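You operate a simulated robot arm through the tools that you are given. There is no shell and no other tool. Be economical: measure what you need, move in short steps, check, and stop when the job is done.

You run a simulated robot arm. Do the job below in one go: nothing can be reset, and whatever is moved stays where it is left.

TASK
Fold both udder towels and lay them at the back of the towel table.
Where things are to end (x, y in the base frame): blue udder towel within 0.06 m of [0.55, 0.56]; white udder towel within 0.06 m of [0.65, 0.46].

It is judged by the outcome, as a careful person would: the job done as asked, and still so three seconds after it is handed in. It fails if anything else is knocked over, pushed out of place, dropped, spilled or broken. Flat cloth is picked up by pressing the open fingertips on it (5 to 10 N) and closing them slowly along it; thin cloth reads only 2 to 8 mm in the jaws.

THE ROBOT
A 6-joint arm with a two-finger parallel gripper, fixed in place. Base frame: the origin is at the foot of the arm, x ahead of it, y to its left, z up; the work surface is at about z = 0.86. Lengths are in m, angles in rad, forces in N, time in s.
With the tool pointing down near the work surface it reaches from about 0.36 to 0.82 m from the base axis. Its first joint turns from -2.897 to 2.897 rad. Payload 3.91 kg.
Tool frame: the origin (TCP) lies between the finger pads and is the grasp point; the fingertips stand 0.03 m ahead of it; z points along the fingers, y is the line along which they close. The gripper opens to 0.11 m. The fingers are 0.02 m wide and 0.01 m thick; the gripper's body (0.048 by 0.112 m) begins 0.055 m behind the TCP.
Orientation is told as [roll, pitch, yaw] about the base's x, y, z axes, in that order, counted from this pose: with the fingers straight down and closing along the base's y, the tool's x points along the base's -x, its y along +y and its z along -z.

THE INTERFACE
- The arm moves only by the tool arm_command. Its argument "commands" is a list that holds one entry, the list of rows, each a list of 7 numbers: the turn, a rotation vector about the tool's x, y, z in rad, then the shift along the tool's x, y, z in m, then the gripper command, from -1 (fully open) to 1 (shut), values between in proportion. In form: [[[ax, ay, az, tx, ty, tz, jaw], ...]]. A call has 1 to 12 rows; each row shifts and turns the commanded pose from where the row before left it, along the tool's axes as they then stand. A row lasts 0.2 s, in which the tool goes at most 0.05 m and 0.15 rad; a call with a longer step from one row to the next is refused whole, and so is a gripper value outside its range. A pose out of reach is approached as far as the arm can. The call stops where the force on the tool passes 40 N (or 10 N more than at its start, if that is more) or the arm is blocked; 0.2 s more then pass. The fingers move at their own pace (about 0.045 m/s each) and stop on an object; they squeeze with about 31 N. The grip force told is the motor's: it shows also when the fingers shut on nothing. Time passes only in rows, and 0.2 s behind the last, so rows that do not move let the fingers close. It gives the time, the measured TCP pose, the force on the tool (base axes), the opening and the grip force at its end, in the units of the frame above (readings bear some noise), with the torque about the TCP (base axes, N m) and any sound that the robot's microphone picked up.
- Cameras (640 x 400 px; columns grow to the right, rows downward): "scene" is fixed at [0.0472, 0.4916, 1.5839]; the picture's right is [-0.35, -0.94, 0.00], its down [-0.58, 0.22, -0.79] and it looks along [0.74, -0.28, -0.62] (base axes); focal length 322 px, centre (320, 200). "wrist" rides on the gripper at [0.077, 0.007, -0.114] in the tool frame; the picture's right is [-0.09, 1.00, 0.00], its down [-0.80, -0.07, -0.59] and it looks along [-0.59, -0.05, 0.80] (tool axes); focal length 270 px, centre (320, 200). There is no depth. A picture from a camera that has moved, and an enlarged one, comes with that camera's place and axes in the base frame and with its lens. The place of the scene camera against the robot may be out by one fixed shift of up to 0.012 m in any direction.
- grab_frame(camera): a new picture of that camera. No time passes.
- lift_body(by): slides the trunk up (or, below 0, down) by that many m; the arm rides with it, the base frame stays. It gives what a move gives, with no picture.
- zoom(camera, box): a new picture of the part [left, top, right, bottom] of that camera's present view, enlarged. No time passes.
- sign_off(): hands the job in; it is judged then, once.

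Work in short steps. Places have to be worked out from the pictures, the camera data and where the tool is seen: move nearer, look again, correct. Check each grasp and each placing, and mend what went wrong. You have 120 turns and 64 pictures in all, those below and enlarged ones among them. Open the gripper and draw the arm clear of the work before you hand the job in, unless the task says otherwise; then end with one line.

The tools are called after ">>>" by a JSON object that holds its "op" and its "data". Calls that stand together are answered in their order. arm_command: Moves the arm, as the interface text tells. Its arguments: {"type":"object","properties":{"commands":{"type":"array","items":{"type":"array","items":{"type":"array","items":{"type":"number"}}}}},"required":["commands"]} The other tools are called the same way: lift_body (by) slides the trunk up or down; grab_frame (camera) takes a picture; zoom (camera, box) takes an enlarged picture of a part of a camera's view; sign_off () hands the job in.

At the start:

```text
clock: 0.0
tcp_pos: [0.4966, 0.119, 1.2833]
ee_rot: [0.0, 0.0, 0.0]
force: [-0.1, 0.8, 0.0]
moment: [0.0, -0.04, -0.01]
grip_width: 0.11
grip_force: 0.0
trunk travel left (down, up): [-0.55, 0.06]
```

scene: 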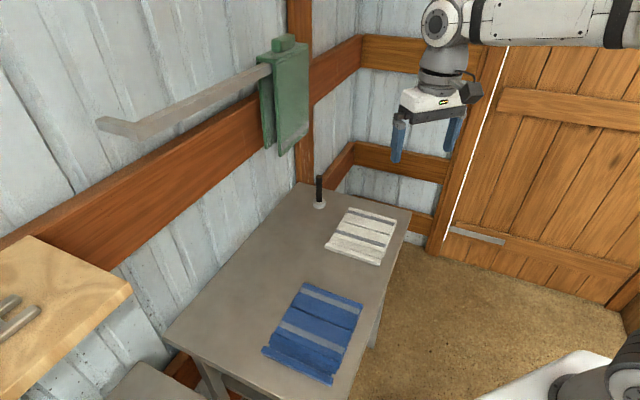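
wrist: 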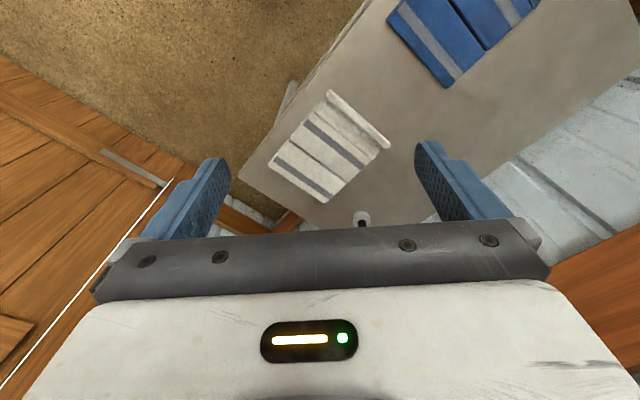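

I'll look more closely at the two towels and the table before I move anything.

>>> {"op": "zoom", "data": {"camera": "scene", "box": [240, 270, 400, 390]}}

>>> {"op": "zoom", "data": {"camera": "scene", "box": [290, 160, 430, 280]}}

```text
3.33 times, centred on (320, 330) of scene
camera zoom: at [0.0472, 0.4916, 1.5839], right [-0.35, -0.94, 0.0], down [-0.58, 0.22, -0.79], along [0.74, -0.28, -0.62], focal length 1073 px, centre (320, -233)
```

zoom: 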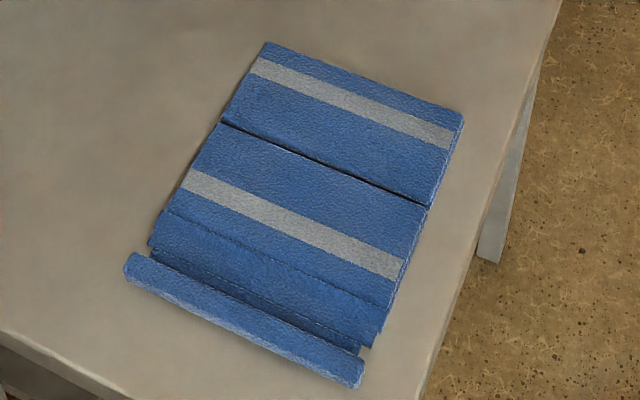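

```text
3.33 times, centred on (360, 220) of scene
camera zoom: at [0.0472, 0.4916, 1.5839], right [-0.35, -0.94, 0.0], down [-0.58, 0.22, -0.79], along [0.74, -0.28, -0.62], focal length 1073 px, centre (187, 133)
```

zoom: 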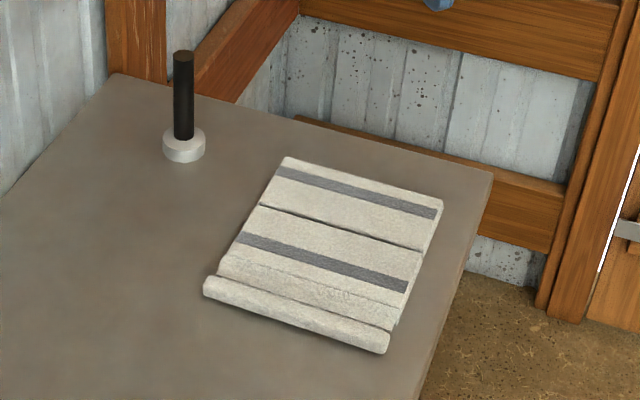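

The towels are hinged panels with a rolled hem at the near end, and they should fold about the mid-line. The blue hem centre is at about (0.372, 0.422). I'll move above it first.

>>> {"op": "arm_command", "data": {"commands": [[[0, 0, 0, 0.0179, 0.0433, 0, -1], [0, 0, 0, 0.0179, 0.0433, 0, -1], [0, 0, 0, 0.0179, 0.0433, 0, -1], [0, 0, 0, 0.0179, 0.0433, 0, -1], [0, 0, 0, 0.0179, 0.0433, 0, -1], [0, 0, 0, 0.0179, 0.0433, 0, -1], [0, 0, 0, 0.0179, 0.0433, 0, -1], [0, 0, -0.15, 0, 0, 0, -1], [0, 0, -0.15, 0, 0, 0, -1], [0, 0, -0.15, 0, 0, 0, -1], [0, 0, -0.15, 0, 0, 0, -1], [0, 0, -0.15, 0, 0, 0, -1]]]}}

>>> {"op": "arm_command", "data": {"commands": [[[0, 0, -0.035, 0, 0, 0.045, -1], [0, 0, 0, 0, 0, 0.045, -1], [0, 0, 0, 0, 0, 0.045, -1], [0, 0, 0, 0, 0, 0.045, -1], [0, 0, 0, 0, 0, 0.045, -1], [0, 0, 0, 0, 0, 0.045, -1]]]}}

>>> {"op": "grab_frame", "data": {"camera": "wrist"}}

>>> {"op": "grab_frame", "data": {"camera": "scene"}}

```text
clock: 2.6
tcp_pos: [0.372, 0.4202, 1.2849]
ee_rot: [0.001, 0.0, 0.752]
force: [1.3, 1.0, -0.4]
moment: [0.02, 0.01, -0.01]
grip_width: 0.1099
grip_force: 0.0
trunk travel left (down, up): [-0.55, 0.06]
```

```text
clock: 4.0
tcp_pos: [0.3733, 0.422, 1.015]
ee_rot: [0.0, -0.001, 0.782]
force: [-0.3, -0.8, 0.5]
moment: [-0.01, 0.02, 0.03]
grip_width: 0.1096
grip_force: 0.1
trunk travel left (down, up): [-0.55, 0.06]
```

```text
59 pictures are left
camera wrist: at [0.314, 0.3718, 1.1299], right [-0.64, 0.77, 0.0], down [0.62, 0.52, 0.59], along [0.46, 0.38, -0.8], focal length 270 px, centre (320, 200)
```

wrist: 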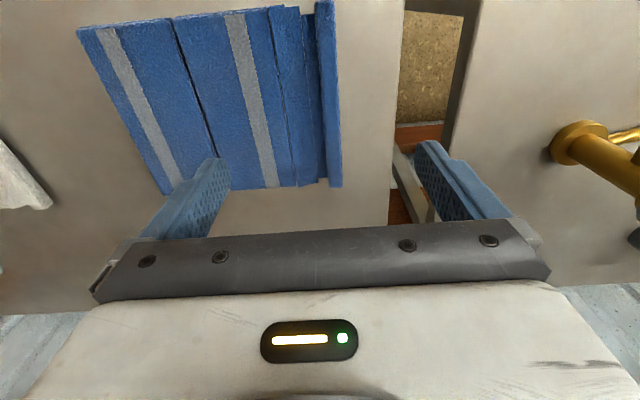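

```text
58 pictures are left
```

scene: 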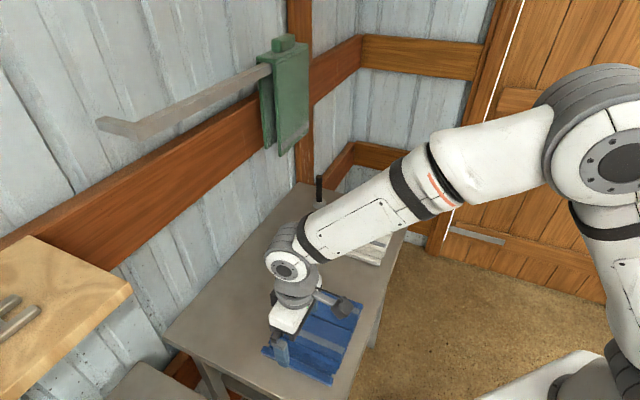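

From the wrist view the hem midline is near (0.375, 0.437). I'll centre on it, narrow the jaws to about 5 cm and descend to just above the table.

>>> {"op": "arm_command", "data": {"commands": [[[0, 0, 0, -0.011, 0.009, 0, 0.05], [0, 0, 0, 0, 0, 0.035, 0.05], [0, 0, 0, 0, 0, 0.035, 0.05], [0, 0, 0, 0, 0, 0.03, 0.05], [0, 0, 0, 0, 0, 0, 0.05]]]}}

>>> {"op": "grab_frame", "data": {"camera": "wrist"}}

```text
clock: 5.2
tcp_pos: [0.3741, 0.435, 0.914]
ee_rot: [0.0, -0.001, 0.783]
force: [-0.8, 0.5, 0.2]
moment: [0.0, -0.02, 0.01]
grip_width: 0.0521
grip_force: 0.1
trunk travel left (down, up): [-0.55, 0.06]
```

```text
57 pictures are left
camera wrist: at [0.3158, 0.3852, 1.0287], right [-0.64, 0.77, 0.0], down [0.62, 0.52, 0.59], along [0.46, 0.38, -0.8], focal length 270 px, centre (320, 200)
```

wrist: 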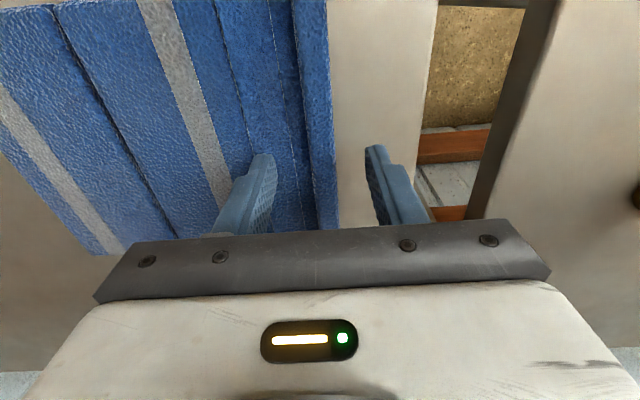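

The fingers straddle the hem evenly. Next I'll press down gently.

>>> {"op": "arm_command", "data": {"commands": [[[0, 0, 0, 0, 0, 0.008, 0.05], [0, 0, 0, 0, 0, 0.006, 0.05], [0, 0, 0, 0, 0, 0.004, 0.05]]]}}

```text
clock: 6.0
tcp_pos: [0.3755, 0.4353, 0.9004]
ee_rot: [-0.001, -0.006, 0.785]
force: [-2.4, -0.3, 24.8]
moment: [-0.65, -0.62, -0.01]
grip_width: 0.0516
grip_force: 0.2
trunk travel left (down, up): [-0.55, 0.06]
```

The inner finger presses the panel at 25 N, which is too much. I'll ease off to 5–10 N.

>>> {"op": "arm_command", "data": {"commands": [[[0, 0, 0, 0, 0, -0.003, 0.05], [0, 0, 0, 0, 0, 0, 0.05]]]}}

```text
clock: 6.6
tcp_pos: [0.3727, 0.435, 0.8994]
ee_rot: [0.0, 0.0, 0.783]
force: [2.9, 4.0, 16.7]
moment: [-0.37, -0.46, 0.16]
grip_width: 0.0518
grip_force: 0.1
trunk travel left (down, up): [-0.55, 0.06]
```

>>> {"op": "arm_command", "data": {"commands": [[[0, 0, 0, 0, 0, -0.0015, 0.05], [0, 0, 0, 0, 0, 0, 0.2], [0, 0, 0, 0, 0, 0, 0.35], [0, 0, 0, 0, 0, 0, 0.5], [0, 0, 0, 0, 0, 0, 0.65], [0, 0, 0, 0, 0, 0, 0.8], [0, 0, 0, 0, 0, 0, 1], [0, 0, 0, 0, 0, 0, 1], [0, 0, 0, 0, 0, 0, 1]]]}}

>>> {"op": "grab_frame", "data": {"camera": "wrist"}}

```text
clock: 8.6
tcp_pos: [0.3762, 0.435, 0.9008]
ee_rot: [0.001, 0.0, 0.784]
force: [0.0, -0.4, 0.1]
moment: [-0.03, 0.03, 0.01]
grip_width: 0.0146
grip_force: 30.8
trunk travel left (down, up): [-0.55, 0.06]
```

```text
56 pictures are left
camera wrist: at [0.3146, 0.3857, 1.0155], right [-0.64, 0.77, 0.0], down [0.62, 0.52, 0.59], along [0.46, 0.38, -0.8], focal length 270 px, centre (320, 200)
```

wrist: 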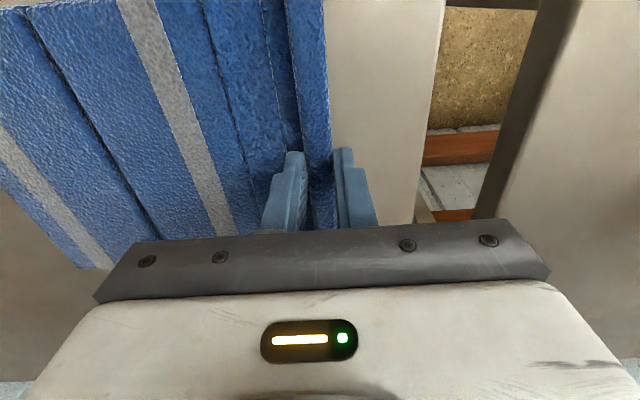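

The hem is held firmly at 15 mm. I'll lift it about 9 cm, shifting slightly toward the towel, and check how the cloth follows.

>>> {"op": "arm_command", "data": {"commands": [[[0, 0, 0, 0, -0.005, -0.025, 1], [0, 0, 0, 0, -0.008, -0.025, 1], [0, 0, 0, 0, -0.012, -0.025, 1], [0, 0, 0, 0, -0.015, -0.02, 1], [0, 0, 0, 0, 0, 0, 1]]]}}

>>> {"op": "grab_frame", "data": {"camera": "scene"}}

>>> {"op": "grab_frame", "data": {"camera": "wrist"}}

```text
clock: 9.8
tcp_pos: [0.4002, 0.4067, 0.9982]
ee_rot: [0.001, 0.0, 0.785]
force: [0.5, 0.0, 0.0]
moment: [0.1, -0.05, -0.01]
grip_width: 0.015
grip_force: 30.6
trunk travel left (down, up): [-0.55, 0.06]
```

```text
55 pictures are left
```

scene: 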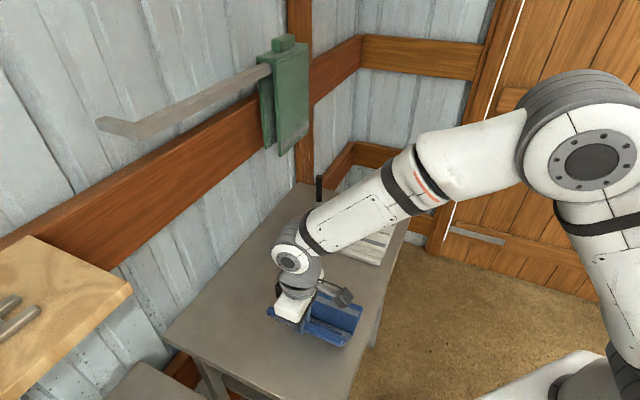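

```text
54 pictures are left
camera wrist: at [0.3409, 0.3576, 1.1119], right [-0.64, 0.77, 0.0], down [0.62, 0.52, 0.59], along [0.46, 0.38, -0.8], focal length 270 px, centre (320, 200)
```

wrist: 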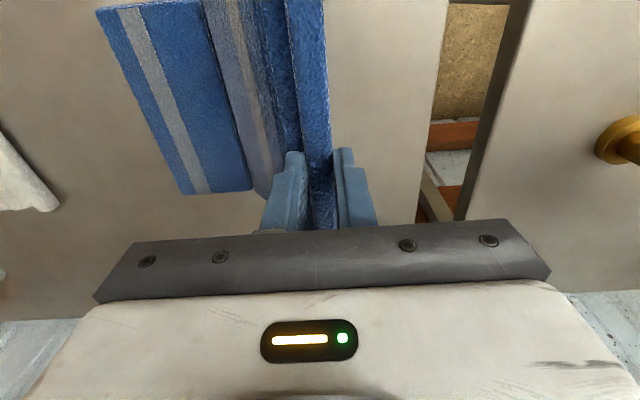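

The towel behaves as hinged panels: the far panel lies flat and the rest hangs from the hand. I'll drag it low across the table toward the back, halfway first, keeping the wrist well below the wall rail.

>>> {"op": "arm_command", "data": {"commands": [[[0, 0, 0, -0.017, 0.01, 0, 1], [0, 0, 0, -0.02, 0.012, 0, 1], [0, 0, 0, -0.02, 0.012, 0, 1], [0, 0, 0, -0.02, 0.012, 0, 1], [0, 0, 0, -0.02, 0.012, 0, 1], [0, 0, 0, 0, 0, 0, 1]]]}}

>>> {"op": "grab_frame", "data": {"camera": "wrist"}}

>>> {"op": "grab_frame", "data": {"camera": "scene"}}

```text
clock: 11.2
tcp_pos: [0.4314, 0.5176, 0.9965]
ee_rot: [0.0, 0.0, 0.782]
force: [-0.8, 0.0, -0.2]
moment: [0.01, -0.03, -0.03]
grip_width: 0.0151
grip_force: 30.8
trunk travel left (down, up): [-0.55, 0.06]
```

```text
53 pictures are left
camera wrist: at [0.3724, 0.4672, 1.1117], right [-0.64, 0.77, 0.0], down [0.62, 0.52, 0.59], along [0.46, 0.38, -0.8], focal length 270 px, centre (320, 200)
```

wrist: 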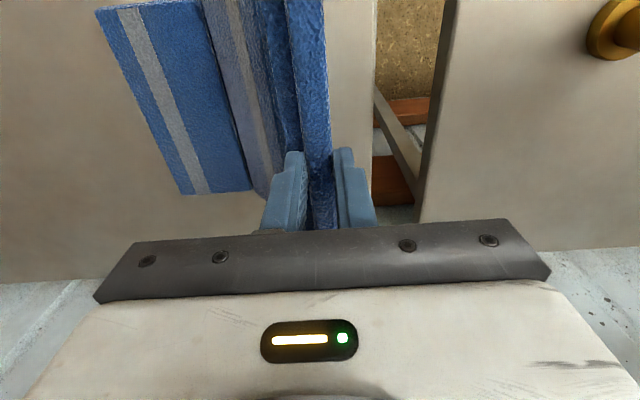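

```text
52 pictures are left
```

scene: 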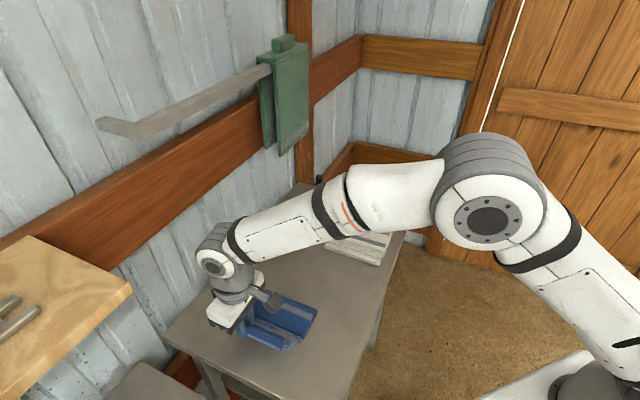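

The towel follows without turning. The wall shelf should be at about z 1.26 with y−x beyond 0.26, so I'll shift only toward the wall for now.

>>> {"op": "arm_command", "data": {"commands": [[[0, 0, 0, -0.018, 0, 0, 1], [0, 0, 0, -0.02, 0, 0, 1], [0, 0, 0, -0.02, 0, 0, 1], [0, 0, 0, -0.02, 0, 0, 1], [0, 0, 0, -0.02, 0, 0, 1], [0, 0, 0, 0, 0, 0, 1]]]}}

>>> {"op": "grab_frame", "data": {"camera": "scene"}}

>>> {"op": "grab_frame", "data": {"camera": "wrist"}}

```text
clock: 12.6
tcp_pos: [0.4992, 0.5864, 0.9961]
ee_rot: [0.001, 0.0, 0.784]
force: [-0.5, -0.8, 0.1]
moment: [0.02, -0.02, -0.05]
grip_width: 0.0149
grip_force: 30.9
trunk travel left (down, up): [-0.55, 0.06]
```

```text
51 pictures are left
```

scene: 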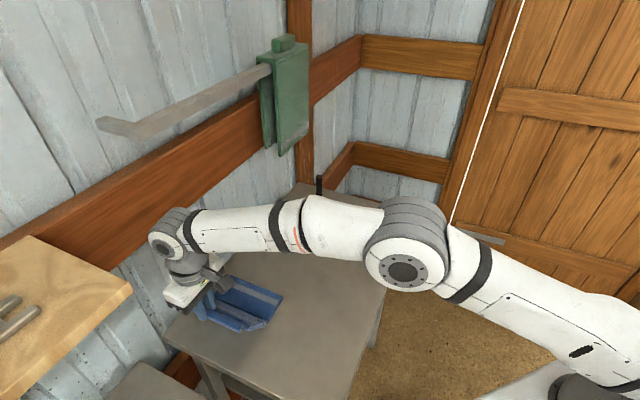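

```text
50 pictures are left
camera wrist: at [0.4401, 0.5371, 1.1101], right [-0.64, 0.77, 0.0], down [0.62, 0.52, 0.59], along [0.46, 0.38, -0.8], focal length 270 px, centre (320, 200)
```

wrist: 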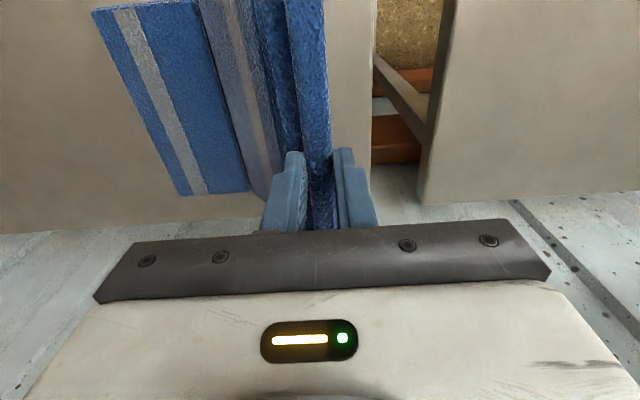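

The lateral position is right and the table margin is visible behind the towel. Next I'll raise slightly with a small +n shift, so the crease comes under the hand.

>>> {"op": "arm_command", "data": {"commands": [[[0, 0, 0, 0, 0.006, -0.008, 1], [0, 0, 0, 0, 0.006, -0.01, 1], [0, 0, 0, 0, 0.005, -0.01, 1], [0, 0, 0, 0, 0, 0, 1], [0, 0, 0, 0, 0, 0, 1]]]}}

>>> {"op": "grab_frame", "data": {"camera": "wrist"}}

>>> {"op": "zoom", "data": {"camera": "scene", "box": [100, 190, 340, 340]}}

```text
clock: 13.8
tcp_pos: [0.4879, 0.5978, 1.0235]
ee_rot: [0.0, 0.001, 0.783]
force: [0.1, -0.2, 0.9]
moment: [-0.04, 0.05, 0.0]
grip_width: 0.0149
grip_force: 31.1
trunk travel left (down, up): [-0.55, 0.06]
```

```text
49 pictures are left
camera wrist: at [0.4281, 0.5478, 1.138], right [-0.64, 0.77, 0.0], down [0.62, 0.52, 0.59], along [0.46, 0.38, -0.8], focal length 270 px, centre (320, 200)
```

wrist: 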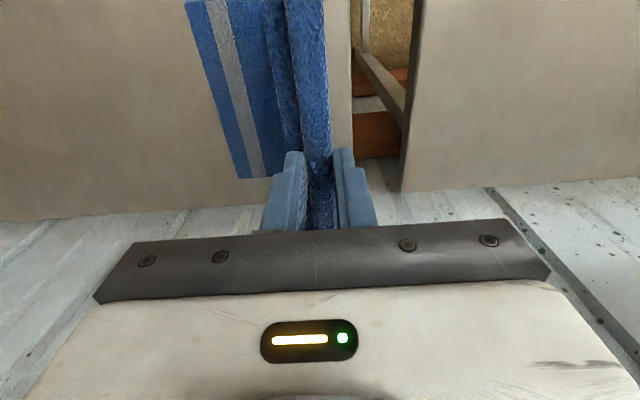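

```text
2.67 times, centred on (220, 265) of scene
camera zoom: at [0.0472, 0.4916, 1.5839], right [-0.35, -0.94, 0.0], down [-0.58, 0.22, -0.79], along [0.74, -0.28, -0.62], focal length 858 px, centre (587, 27)
```

zoom: 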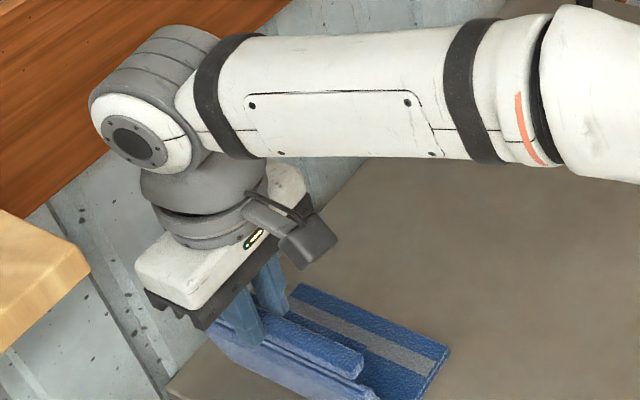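

The far edge now lies near y−x ≈ −0.03, with the crease under the hand. I'll fold by swinging the hem in an arc back over the far panel.

>>> {"op": "arm_command", "data": {"commands": [[[0, 0, 0, 0, -0.0277, 0.0015, 1], [0, 0, 0, 0, -0.026, 0.007, 1], [0, 0, 0, 0, -0.028, 0.015, 1], [0, 0, 0, 0, -0.024, 0.022, 1], [0, 0, 0, 0, -0.018, 0.028, 1], [0, 0, 0, 0, -0.009, 0.025, 1], [0, 0, 0, 0, 0, 0, 1]]]}}

>>> {"op": "grab_frame", "data": {"camera": "wrist"}}

>>> {"op": "zoom", "data": {"camera": "scene", "box": [100, 190, 340, 340]}}

```text
clock: 15.4
tcp_pos: [0.5831, 0.5042, 0.9251]
ee_rot: [0.0, 0.002, 0.785]
force: [1.5, -3.1, 2.9]
moment: [0.2, 0.27, 0.02]
grip_width: 0.0182
grip_force: 31.2
trunk travel left (down, up): [-0.55, 0.06]
```

```text
47 pictures are left
camera wrist: at [0.524, 0.454, 1.0394], right [-0.64, 0.77, 0.0], down [0.62, 0.52, 0.59], along [0.45, 0.38, -0.81], focal length 270 px, centre (320, 200)
```

wrist: 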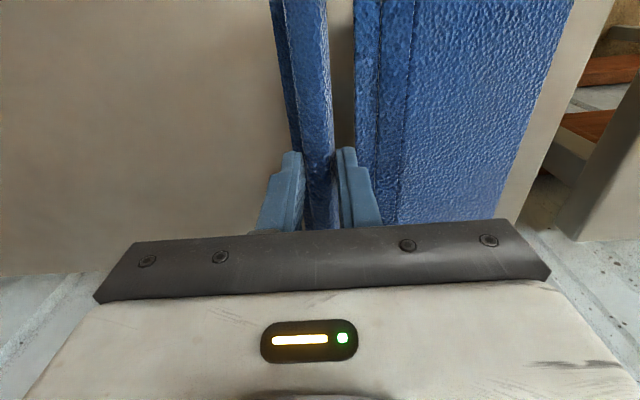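

```text
2.67 times, centred on (220, 265) of scene
camera zoom: at [0.0472, 0.4916, 1.5839], right [-0.35, -0.94, 0.0], down [-0.58, 0.22, -0.79], along [0.74, -0.28, -0.62], focal length 858 px, centre (587, 27)
```

zoom: 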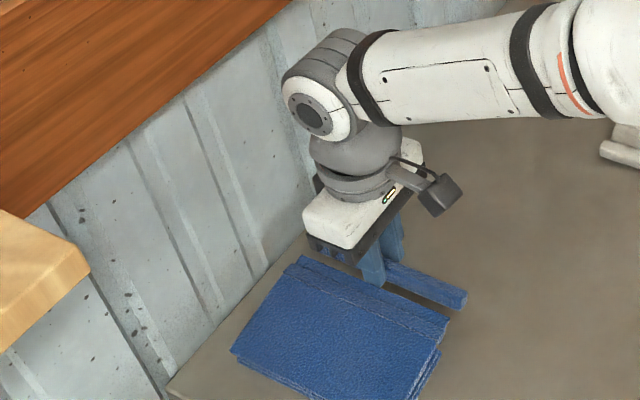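

The fold worked: the two panels are stacked and only the hem strip sticks out. I'll lower it, release it gently and back straight up.

>>> {"op": "arm_command", "data": {"commands": [[[0, 0, 0, 0, -0.002, 0.008, 1], [0, 0, 0, 0, -0.002, 0.008, 1], [0, 0, 0, 0, 0, 0.003, 1], [0, 0, 0, 0, 0, 0, 1]]]}}

```text
clock: 16.4
tcp_pos: [0.5842, 0.5029, 0.9064]
ee_rot: [0.0, 0.001, 0.784]
force: [3.2, -2.4, 5.4]
moment: [0.35, 0.2, -0.08]
grip_width: 0.019
grip_force: 31.3
trunk travel left (down, up): [-0.55, 0.06]
```

>>> {"op": "arm_command", "data": {"commands": [[[0, 0, 0, 0, 0, 0, 0.6], [0, 0, 0, 0, 0, 0, 0.4], [0, 0, 0, 0, 0, -0.004, 0.3], [0, 0, 0, 0, 0, -0.02, 0.3], [0, 0, 0, 0, 0, -0.04, 0.3], [0, 0, 0, 0, 0, -0.03, 0.3]]]}}

>>> {"op": "grab_frame", "data": {"camera": "wrist"}}

>>> {"op": "zoom", "data": {"camera": "scene", "box": [100, 190, 340, 340]}}

```text
clock: 17.8
tcp_pos: [0.5827, 0.5026, 0.9992]
ee_rot: [0.001, 0.001, 0.784]
force: [-0.3, 0.7, -0.6]
moment: [-0.01, 0.01, -0.03]
grip_width: 0.0383
grip_force: 0.1
trunk travel left (down, up): [-0.55, 0.06]
```

```text
45 pictures are left
camera wrist: at [0.5233, 0.4528, 1.1133], right [-0.64, 0.77, 0.0], down [0.62, 0.52, 0.59], along [0.46, 0.38, -0.8], focal length 270 px, centre (320, 200)
```

wrist: 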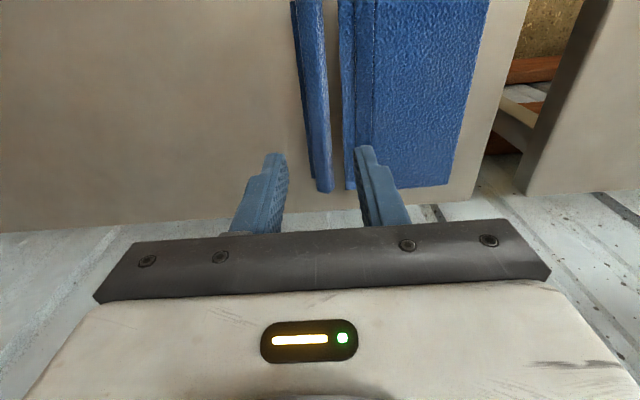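

```text
2.67 times, centred on (220, 265) of scene
camera zoom: at [0.0472, 0.4916, 1.5839], right [-0.35, -0.94, 0.0], down [-0.58, 0.22, -0.79], along [0.74, -0.28, -0.62], focal length 858 px, centre (587, 27)
```

zoom: 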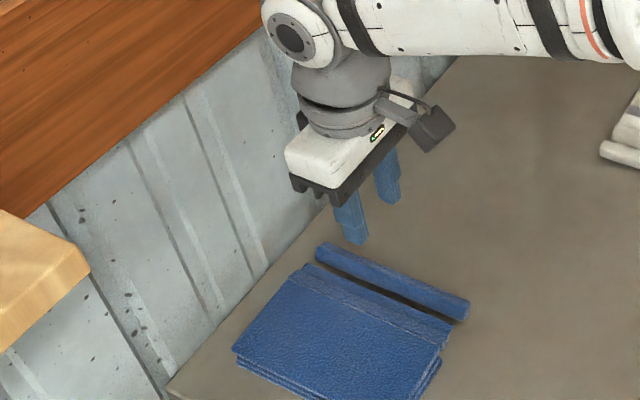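

The blue towel is folded, with its stack centred near (0.534, 0.558) and flat on the table. Next I'll move over to the white hem, estimated at (0.628, 0.178).

>>> {"op": "arm_command", "data": {"commands": [[[0, 0, 0, 0.0283, -0.0374, -0.004, 0.05], [0, 0, 0, 0.0283, -0.0374, -0.004, 0.05], [0, 0, 0, 0.0283, -0.0374, -0.004, 0.05], [0, 0, 0, 0.0283, -0.0374, -0.004, 0.05], [0, 0, 0, 0.0283, -0.0374, 0, 0.05], [0, 0, 0, 0.0283, -0.0374, 0, 0.05], [0, 0, 0, 0.0283, -0.0374, 0, 0.05], [0, 0, 0, 0, 0, 0, 0.05]]]}}

>>> {"op": "grab_frame", "data": {"camera": "wrist"}}

>>> {"op": "grab_frame", "data": {"camera": "scene"}}

```text
clock: 19.6
tcp_pos: [0.629, 0.1735, 1.0163]
ee_rot: [0.0, 0.001, 0.787]
force: [0.4, -1.0, -0.8]
moment: [0.0, -0.02, 0.01]
grip_width: 0.0521
grip_force: 0.1
trunk travel left (down, up): [-0.55, 0.06]
```

```text
43 pictures are left
camera wrist: at [0.5696, 0.1246, 1.1298], right [-0.64, 0.77, 0.0], down [0.62, 0.52, 0.59], along [0.46, 0.38, -0.8], focal length 270 px, centre (320, 200)
```

wrist: 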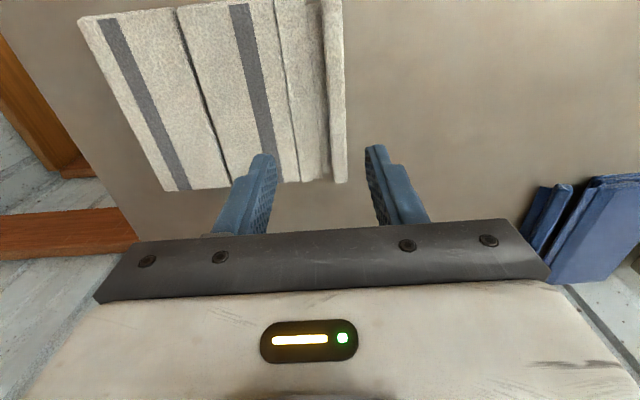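

```text
42 pictures are left
```

scene: 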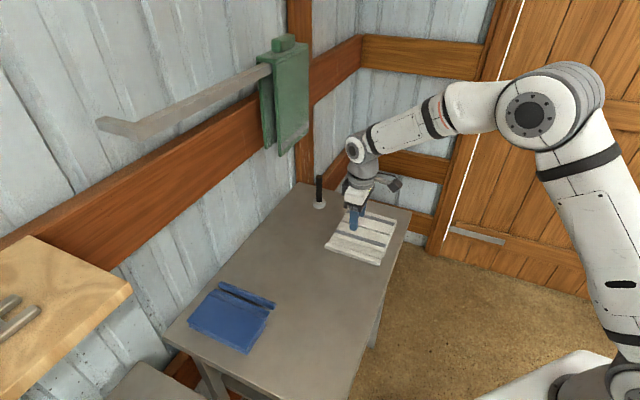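

The white hem centre is near (0.626, 0.192) at the same yaw. I'll centre and descend.

>>> {"op": "arm_command", "data": {"commands": [[[0, 0, 0, -0.011, 0.0145, 0, 0.05], [0, 0, 0, 0, 0, 0.035, 0.05], [0, 0, 0, 0, 0, 0.035, 0.05], [0, 0, 0, 0, 0, 0.032, 0.05], [0, 0, 0, 0, 0, 0, 0.05]]]}}

>>> {"op": "grab_frame", "data": {"camera": "wrist"}}

```text
clock: 20.8
tcp_pos: [0.6238, 0.1919, 0.9142]
ee_rot: [0.001, 0.0, 0.784]
force: [0.1, -0.4, 0.4]
moment: [0.02, 0.04, 0.01]
grip_width: 0.0523
grip_force: 0.1
trunk travel left (down, up): [-0.55, 0.06]
```

```text
41 pictures are left
camera wrist: at [0.5647, 0.143, 1.0298], right [-0.64, 0.77, 0.0], down [0.62, 0.52, 0.59], along [0.46, 0.38, -0.8], focal length 270 px, centre (320, 200)
```

wrist: 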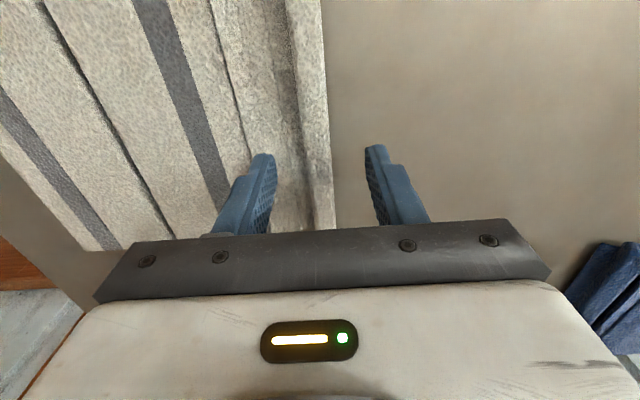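

The fingers are centred on the hem. Next I'll press in small steps.

>>> {"op": "arm_command", "data": {"commands": [[[0, 0, 0, 0, 0, 0.006, 0.05], [0, 0, 0, 0, 0, 0.004, 0.05], [0, 0, 0, 0, 0, 0.002, 0.05], [0, 0, 0, 0, 0, 0, 0.05]]]}}

```text
clock: 21.8
tcp_pos: [0.6251, 0.1934, 0.9022]
ee_rot: [0.001, -0.001, 0.783]
force: [-0.1, -0.4, 0.5]
moment: [0.02, 0.0, -0.03]
grip_width: 0.0525
grip_force: 0.0
trunk travel left (down, up): [-0.55, 0.06]
```

>>> {"op": "arm_command", "data": {"commands": [[[0, 0, 0, 0, 0, 0.0025, 0.05], [0, 0, 0, 0, 0, 0, 0.05]]]}}

```text
clock: 22.4
tcp_pos: [0.6255, 0.193, 0.8991]
ee_rot: [0.001, -0.002, 0.785]
force: [-0.8, -0.6, 4.1]
moment: [-0.14, -0.12, -0.03]
grip_width: 0.0527
grip_force: 0.0
trunk travel left (down, up): [-0.55, 0.06]
```

Contact is at about 4 N. I'll add a touch more and close slowly.

>>> {"op": "arm_command", "data": {"commands": [[[0, 0, 0, 0, 0, 0.0008, 0.05], [0, 0, 0, 0, 0, 0, 0.2], [0, 0, 0, 0, 0, 0, 0.35], [0, 0, 0, 0, 0, 0, 0.5], [0, 0, 0, 0, 0, 0, 0.65], [0, 0, 0, 0, 0, 0, 0.8], [0, 0, 0, 0, 0, 0, 1], [0, 0, 0, 0, 0, 0, 1], [0, 0, 0, 0, 0, 0, 1]]]}}

>>> {"op": "grab_frame", "data": {"camera": "wrist"}}

```text
clock: 24.4
tcp_pos: [0.6249, 0.1948, 0.898]
ee_rot: [0.0, 0.0, 0.782]
force: [0.4, -0.3, 0.3]
moment: [-0.03, 0.04, 0.04]
grip_width: 0.0151
grip_force: 30.6
trunk travel left (down, up): [-0.55, 0.06]
```

```text
40 pictures are left
camera wrist: at [0.5658, 0.1447, 1.0127], right [-0.64, 0.77, 0.0], down [0.62, 0.52, 0.59], along [0.46, 0.38, -0.8], focal length 270 px, centre (320, 200)
```

wrist: 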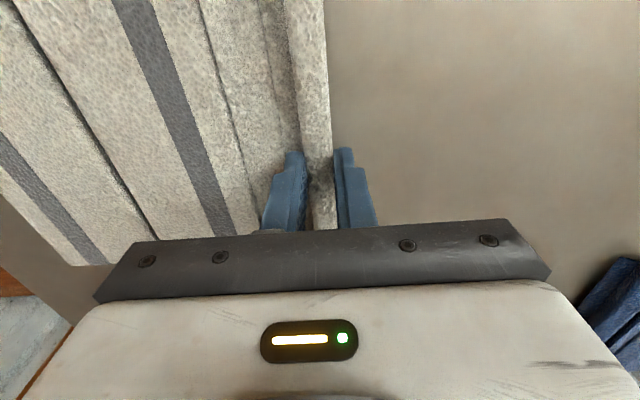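

The white hem is held at 15 mm. I'll lift it the same way as the blue one.

>>> {"op": "arm_command", "data": {"commands": [[[0, 0, 0, 0, -0.005, -0.026, 1], [0, 0, 0, 0, -0.008, -0.026, 1], [0, 0, 0, 0, -0.012, -0.026, 1], [0, 0, 0, 0, -0.015, -0.021, 1], [0, 0, 0, 0, 0, 0, 1]]]}}

>>> {"op": "grab_frame", "data": {"camera": "wrist"}}

```text
clock: 25.6
tcp_pos: [0.6554, 0.1662, 0.997]
ee_rot: [0.001, 0.0, 0.784]
force: [-0.7, 0.2, 0.5]
moment: [-0.05, 0.1, -0.03]
grip_width: 0.015
grip_force: 31.1
trunk travel left (down, up): [-0.55, 0.06]
```

```text
39 pictures are left
camera wrist: at [0.5957, 0.1163, 1.1125], right [-0.64, 0.77, 0.0], down [0.62, 0.52, 0.59], along [0.46, 0.38, -0.8], focal length 270 px, centre (320, 200)
```

wrist: 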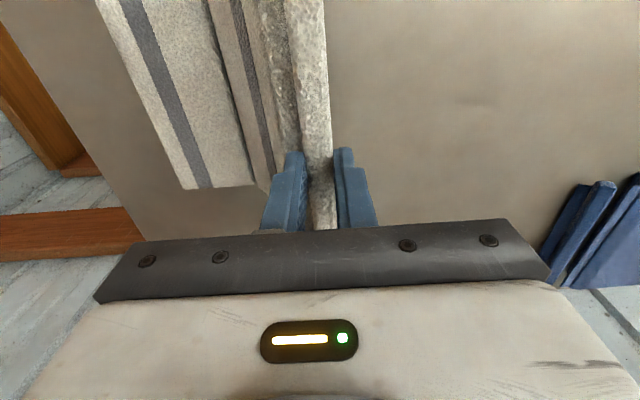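

It lifted the same way as the blue one. I'll drag it diagonally toward the back, most of the way.

>>> {"op": "arm_command", "data": {"commands": [[[0, 0, 0, -0.012, 0.015, 0, 1], [0, 0, 0, -0.0162, 0.0201, 0, 1], [0, 0, 0, -0.0162, 0.0201, 0, 1], [0, 0, 0, -0.0162, 0.0201, 0, 1], [0, 0, 0, -0.0162, 0.0201, 0, 1], [0, 0, 0, -0.0162, 0.0201, 0, 1], [0, 0, 0, -0.0162, 0.0201, 0, 1], [0, 0, 0, -0.0162, 0.0201, 0, 1], [0, 0, 0, -0.0162, 0.0201, 0, 1], [0, 0, 0, 0, 0, 0, 1]]]}}

>>> {"op": "grab_frame", "data": {"camera": "wrist"}}

>>> {"op": "grab_frame", "data": {"camera": "scene"}}

```text
clock: 27.8
tcp_pos: [0.6334, 0.3888, 1.0009]
ee_rot: [0.001, -0.002, 0.784]
force: [-0.8, -0.7, -0.2]
moment: [0.04, -0.03, -0.04]
grip_width: 0.0151
grip_force: 31.4
trunk travel left (down, up): [-0.55, 0.06]
```

```text
38 pictures are left
camera wrist: at [0.5735, 0.3391, 1.1148], right [-0.64, 0.77, 0.0], down [0.62, 0.52, 0.59], along [0.46, 0.38, -0.8], focal length 270 px, centre (320, 200)
```

wrist: 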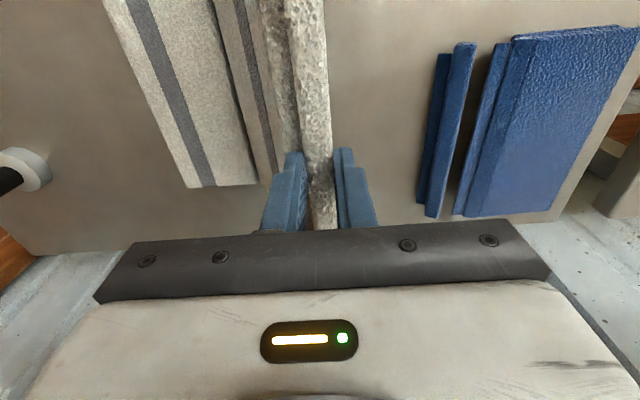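

```text
37 pictures are left
```

scene: 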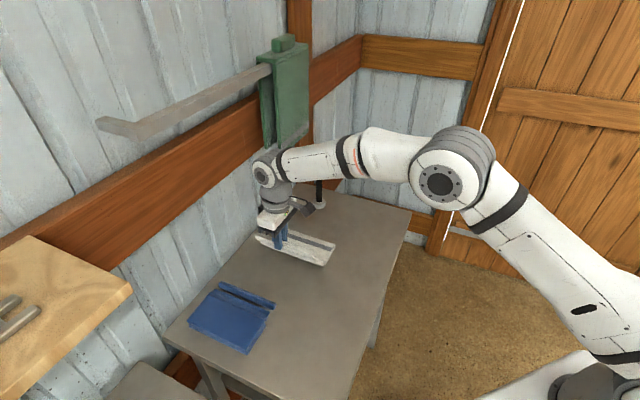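

The path is clear. I'll finish the drag, then raise so the crease comes under the hand, leaving a gap to the blue hem.

>>> {"op": "arm_command", "data": {"commands": [[[0, 0, 0, -0.012, 0.016, 0, 1], [0, 0, 0, -0.0135, 0.018, 0, 1], [0, 0, 0, -0.0135, 0.018, 0, 1], [0, 0, 0, -0.012, 0.016, 0, 1], [0, 0, 0, 0, 0.006, -0.008, 1], [0, 0, 0, 0, 0.006, -0.008, 1], [0, 0, 0, 0, 0.005, -0.008, 1], [0, 0, 0, 0, 0, 0, 1], [0, 0, 0, 0, 0, 0, 1]]]}}

>>> {"op": "grab_frame", "data": {"camera": "wrist"}}

>>> {"op": "grab_frame", "data": {"camera": "scene"}}

```text
clock: 29.8
tcp_pos: [0.6089, 0.486, 1.0231]
ee_rot: [0.0, 0.001, 0.783]
force: [0.3, 0.2, 0.6]
moment: [-0.03, -0.02, 0.0]
grip_width: 0.0151
grip_force: 31.2
trunk travel left (down, up): [-0.55, 0.06]
```

```text
36 pictures are left
camera wrist: at [0.5491, 0.4368, 1.1369], right [-0.64, 0.77, 0.0], down [0.62, 0.52, 0.59], along [0.46, 0.38, -0.8], focal length 270 px, centre (320, 200)
```

wrist: 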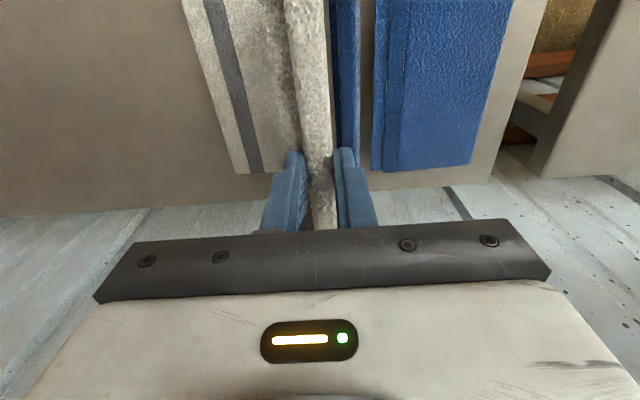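

```text
35 pictures are left
```

scene: 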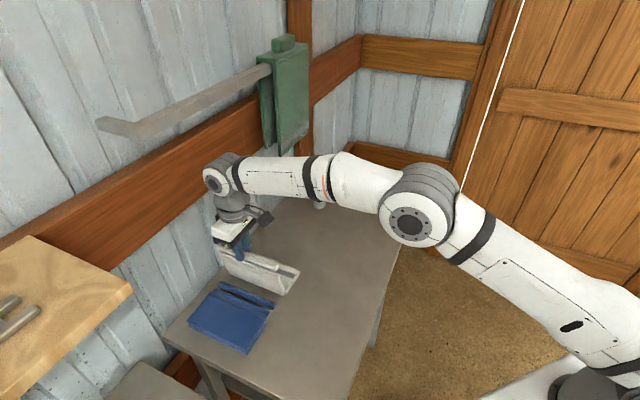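

Same configuration as the blue towel just before its fold, with blue undisturbed. I'll repeat the fold arc.

>>> {"op": "arm_command", "data": {"commands": [[[0, 0, 0, 0, -0.0277, 0.0015, 1], [0, 0, 0, 0, -0.026, 0.007, 1], [0, 0, 0, 0, -0.028, 0.015, 1], [0, 0, 0, 0, -0.024, 0.022, 1], [0, 0, 0, 0, -0.018, 0.028, 1], [0, 0, 0, 0, -0.009, 0.025, 1], [0, 0, 0, 0, -0.002, 0.008, 1], [0, 0, 0, 0, -0.002, 0.008, 1], [0, 0, 0, 0, 0, 0.003, 1], [0, 0, 0, 0, 0, 0, 1]]]}}

>>> {"op": "grab_frame", "data": {"camera": "wrist"}}

>>> {"op": "zoom", "data": {"camera": "scene", "box": [140, 190, 380, 340]}}

```text
clock: 32.0
tcp_pos: [0.7028, 0.3891, 0.9032]
ee_rot: [0.0, -0.001, 0.786]
force: [-3.0, 4.0, 10.4]
moment: [0.36, 0.55, -0.06]
grip_width: 0.0199
grip_force: 31.3
trunk travel left (down, up): [-0.55, 0.06]
```

```text
34 pictures are left
camera wrist: at [0.6429, 0.3388, 1.0184], right [-0.64, 0.77, 0.0], down [0.62, 0.52, 0.6], along [0.46, 0.38, -0.8], focal length 270 px, centre (320, 200)
```

wrist: 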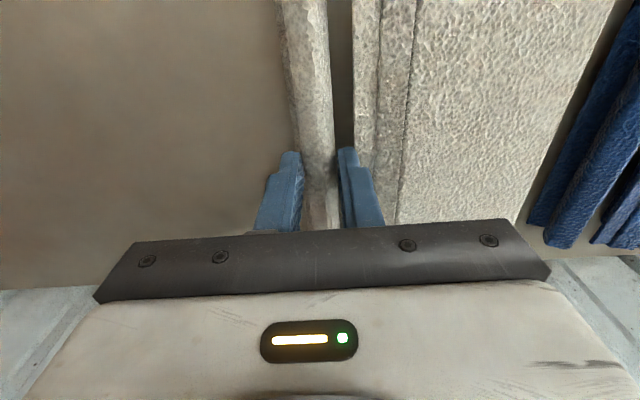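

```text
2.67 times, centred on (260, 265) of scene
camera zoom: at [0.0472, 0.4916, 1.5839], right [-0.35, -0.94, 0.0], down [-0.58, 0.22, -0.79], along [0.74, -0.28, -0.62], focal length 858 px, centre (480, 27)
```

zoom: 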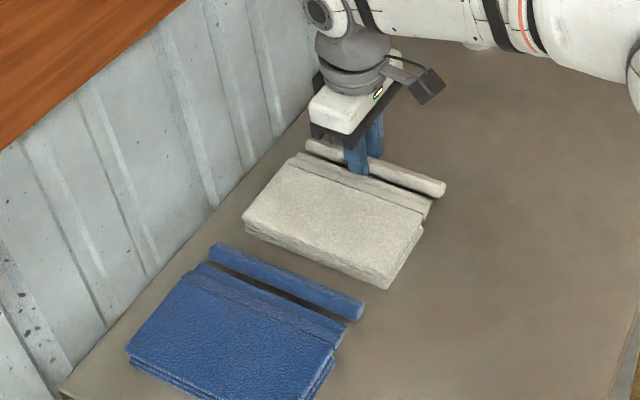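

Both towels are folded side by side. I'll release the white one and rise clear.

>>> {"op": "arm_command", "data": {"commands": [[[0, 0, 0, 0, 0, 0, 0.6], [0, 0, 0, 0, 0, 0, 0.4], [0, 0, 0, 0, 0, -0.004, 0.3], [0, 0, 0, 0, 0, -0.02, 0.3], [0, 0, 0, 0, 0, -0.04, 0.3], [0, 0, 0, 0, 0, -0.03, 0.3]]]}}

>>> {"op": "grab_frame", "data": {"camera": "wrist"}}

```text
clock: 33.4
tcp_pos: [0.7029, 0.3908, 0.9975]
ee_rot: [0.0, 0.0, 0.784]
force: [0.7, -0.6, 0.0]
moment: [-0.03, 0.03, -0.03]
grip_width: 0.0385
grip_force: 0.2
trunk travel left (down, up): [-0.55, 0.06]
```

```text
32 pictures are left
camera wrist: at [0.6432, 0.3414, 1.1125], right [-0.64, 0.77, 0.0], down [0.62, 0.52, 0.59], along [0.46, 0.38, -0.8], focal length 270 px, centre (320, 200)
```

wrist: 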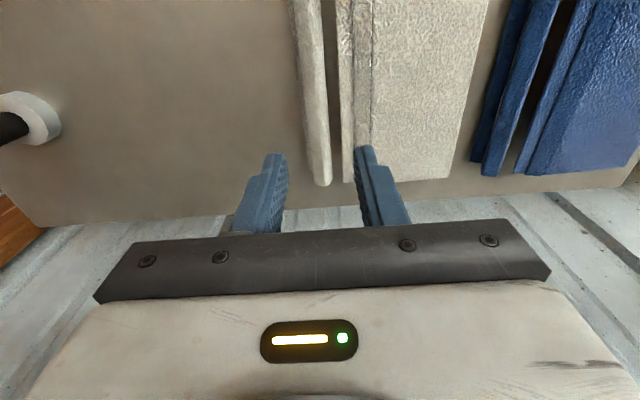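

The white stack centre is near (0.653, 0.440), within tolerance. I'll draw the arm back from the work and take a final look.

>>> {"op": "arm_command", "data": {"commands": [[[0, 0, 0, 0.03, -0.01, 0, -1], [0, 0, 0, 0.045, -0.015, -0.01, -1], [0, 0, 0, 0.045, -0.015, -0.01, -1], [0, 0, 0, 0.045, -0.015, -0.01, -1], [0, 0, 0, 0.045, 0, -0.02, -1], [0, 0, 0, 0.03, 0, -0.035, -1], [0, 0, 0, 0, 0, -0.045, -1], [0, 0, 0, 0, 0, -0.045, -1], [0, 0, 0, 0, 0, -0.045, -1], [0, 0, 0, 0, 0, 0, -1]]]}}

>>> {"op": "grab_frame", "data": {"camera": "scene"}}

>>> {"op": "zoom", "data": {"camera": "scene", "box": [140, 190, 380, 340]}}

```text
clock: 35.6
tcp_pos: [0.5696, 0.179, 1.2202]
ee_rot: [0.001, -0.002, 0.784]
force: [0.5, 0.3, 0.1]
moment: [0.0, 0.0, 0.02]
grip_width: 0.1102
grip_force: 0.0
trunk travel left (down, up): [-0.55, 0.06]
```

```text
31 pictures are left
```

scene: 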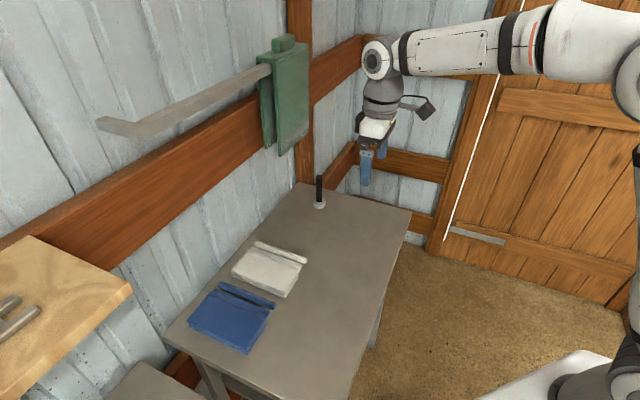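

```text
2.67 times, centred on (260, 265) of scene
camera zoom: at [0.0472, 0.4916, 1.5839], right [-0.35, -0.94, 0.0], down [-0.58, 0.22, -0.79], along [0.74, -0.28, -0.62], focal length 858 px, centre (480, 27)
```

zoom: 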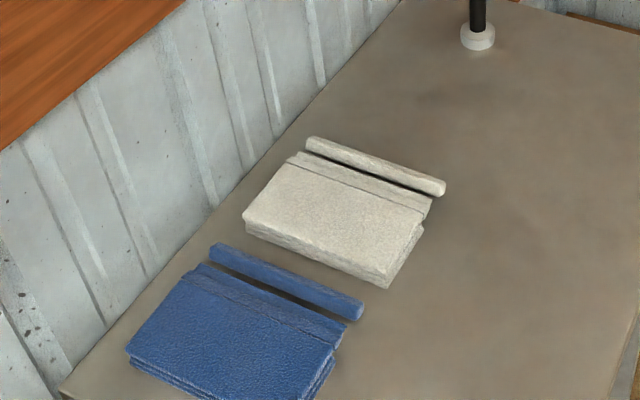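

Both towels are folded, flat and in place, and nothing else was disturbed. The gripper is open and clear, so I'm handing in.

>>> {"op": "sign_off", "data": {}}

```text
The job is handed in.
```

Both udder towels are folded and lying at the back of the table, with blue near (0.54, 0.56) and white near (0.65, 0.44), both judged from the camera views to be within 0.06 m of target; on each, the hem strip lies just outside the stack.
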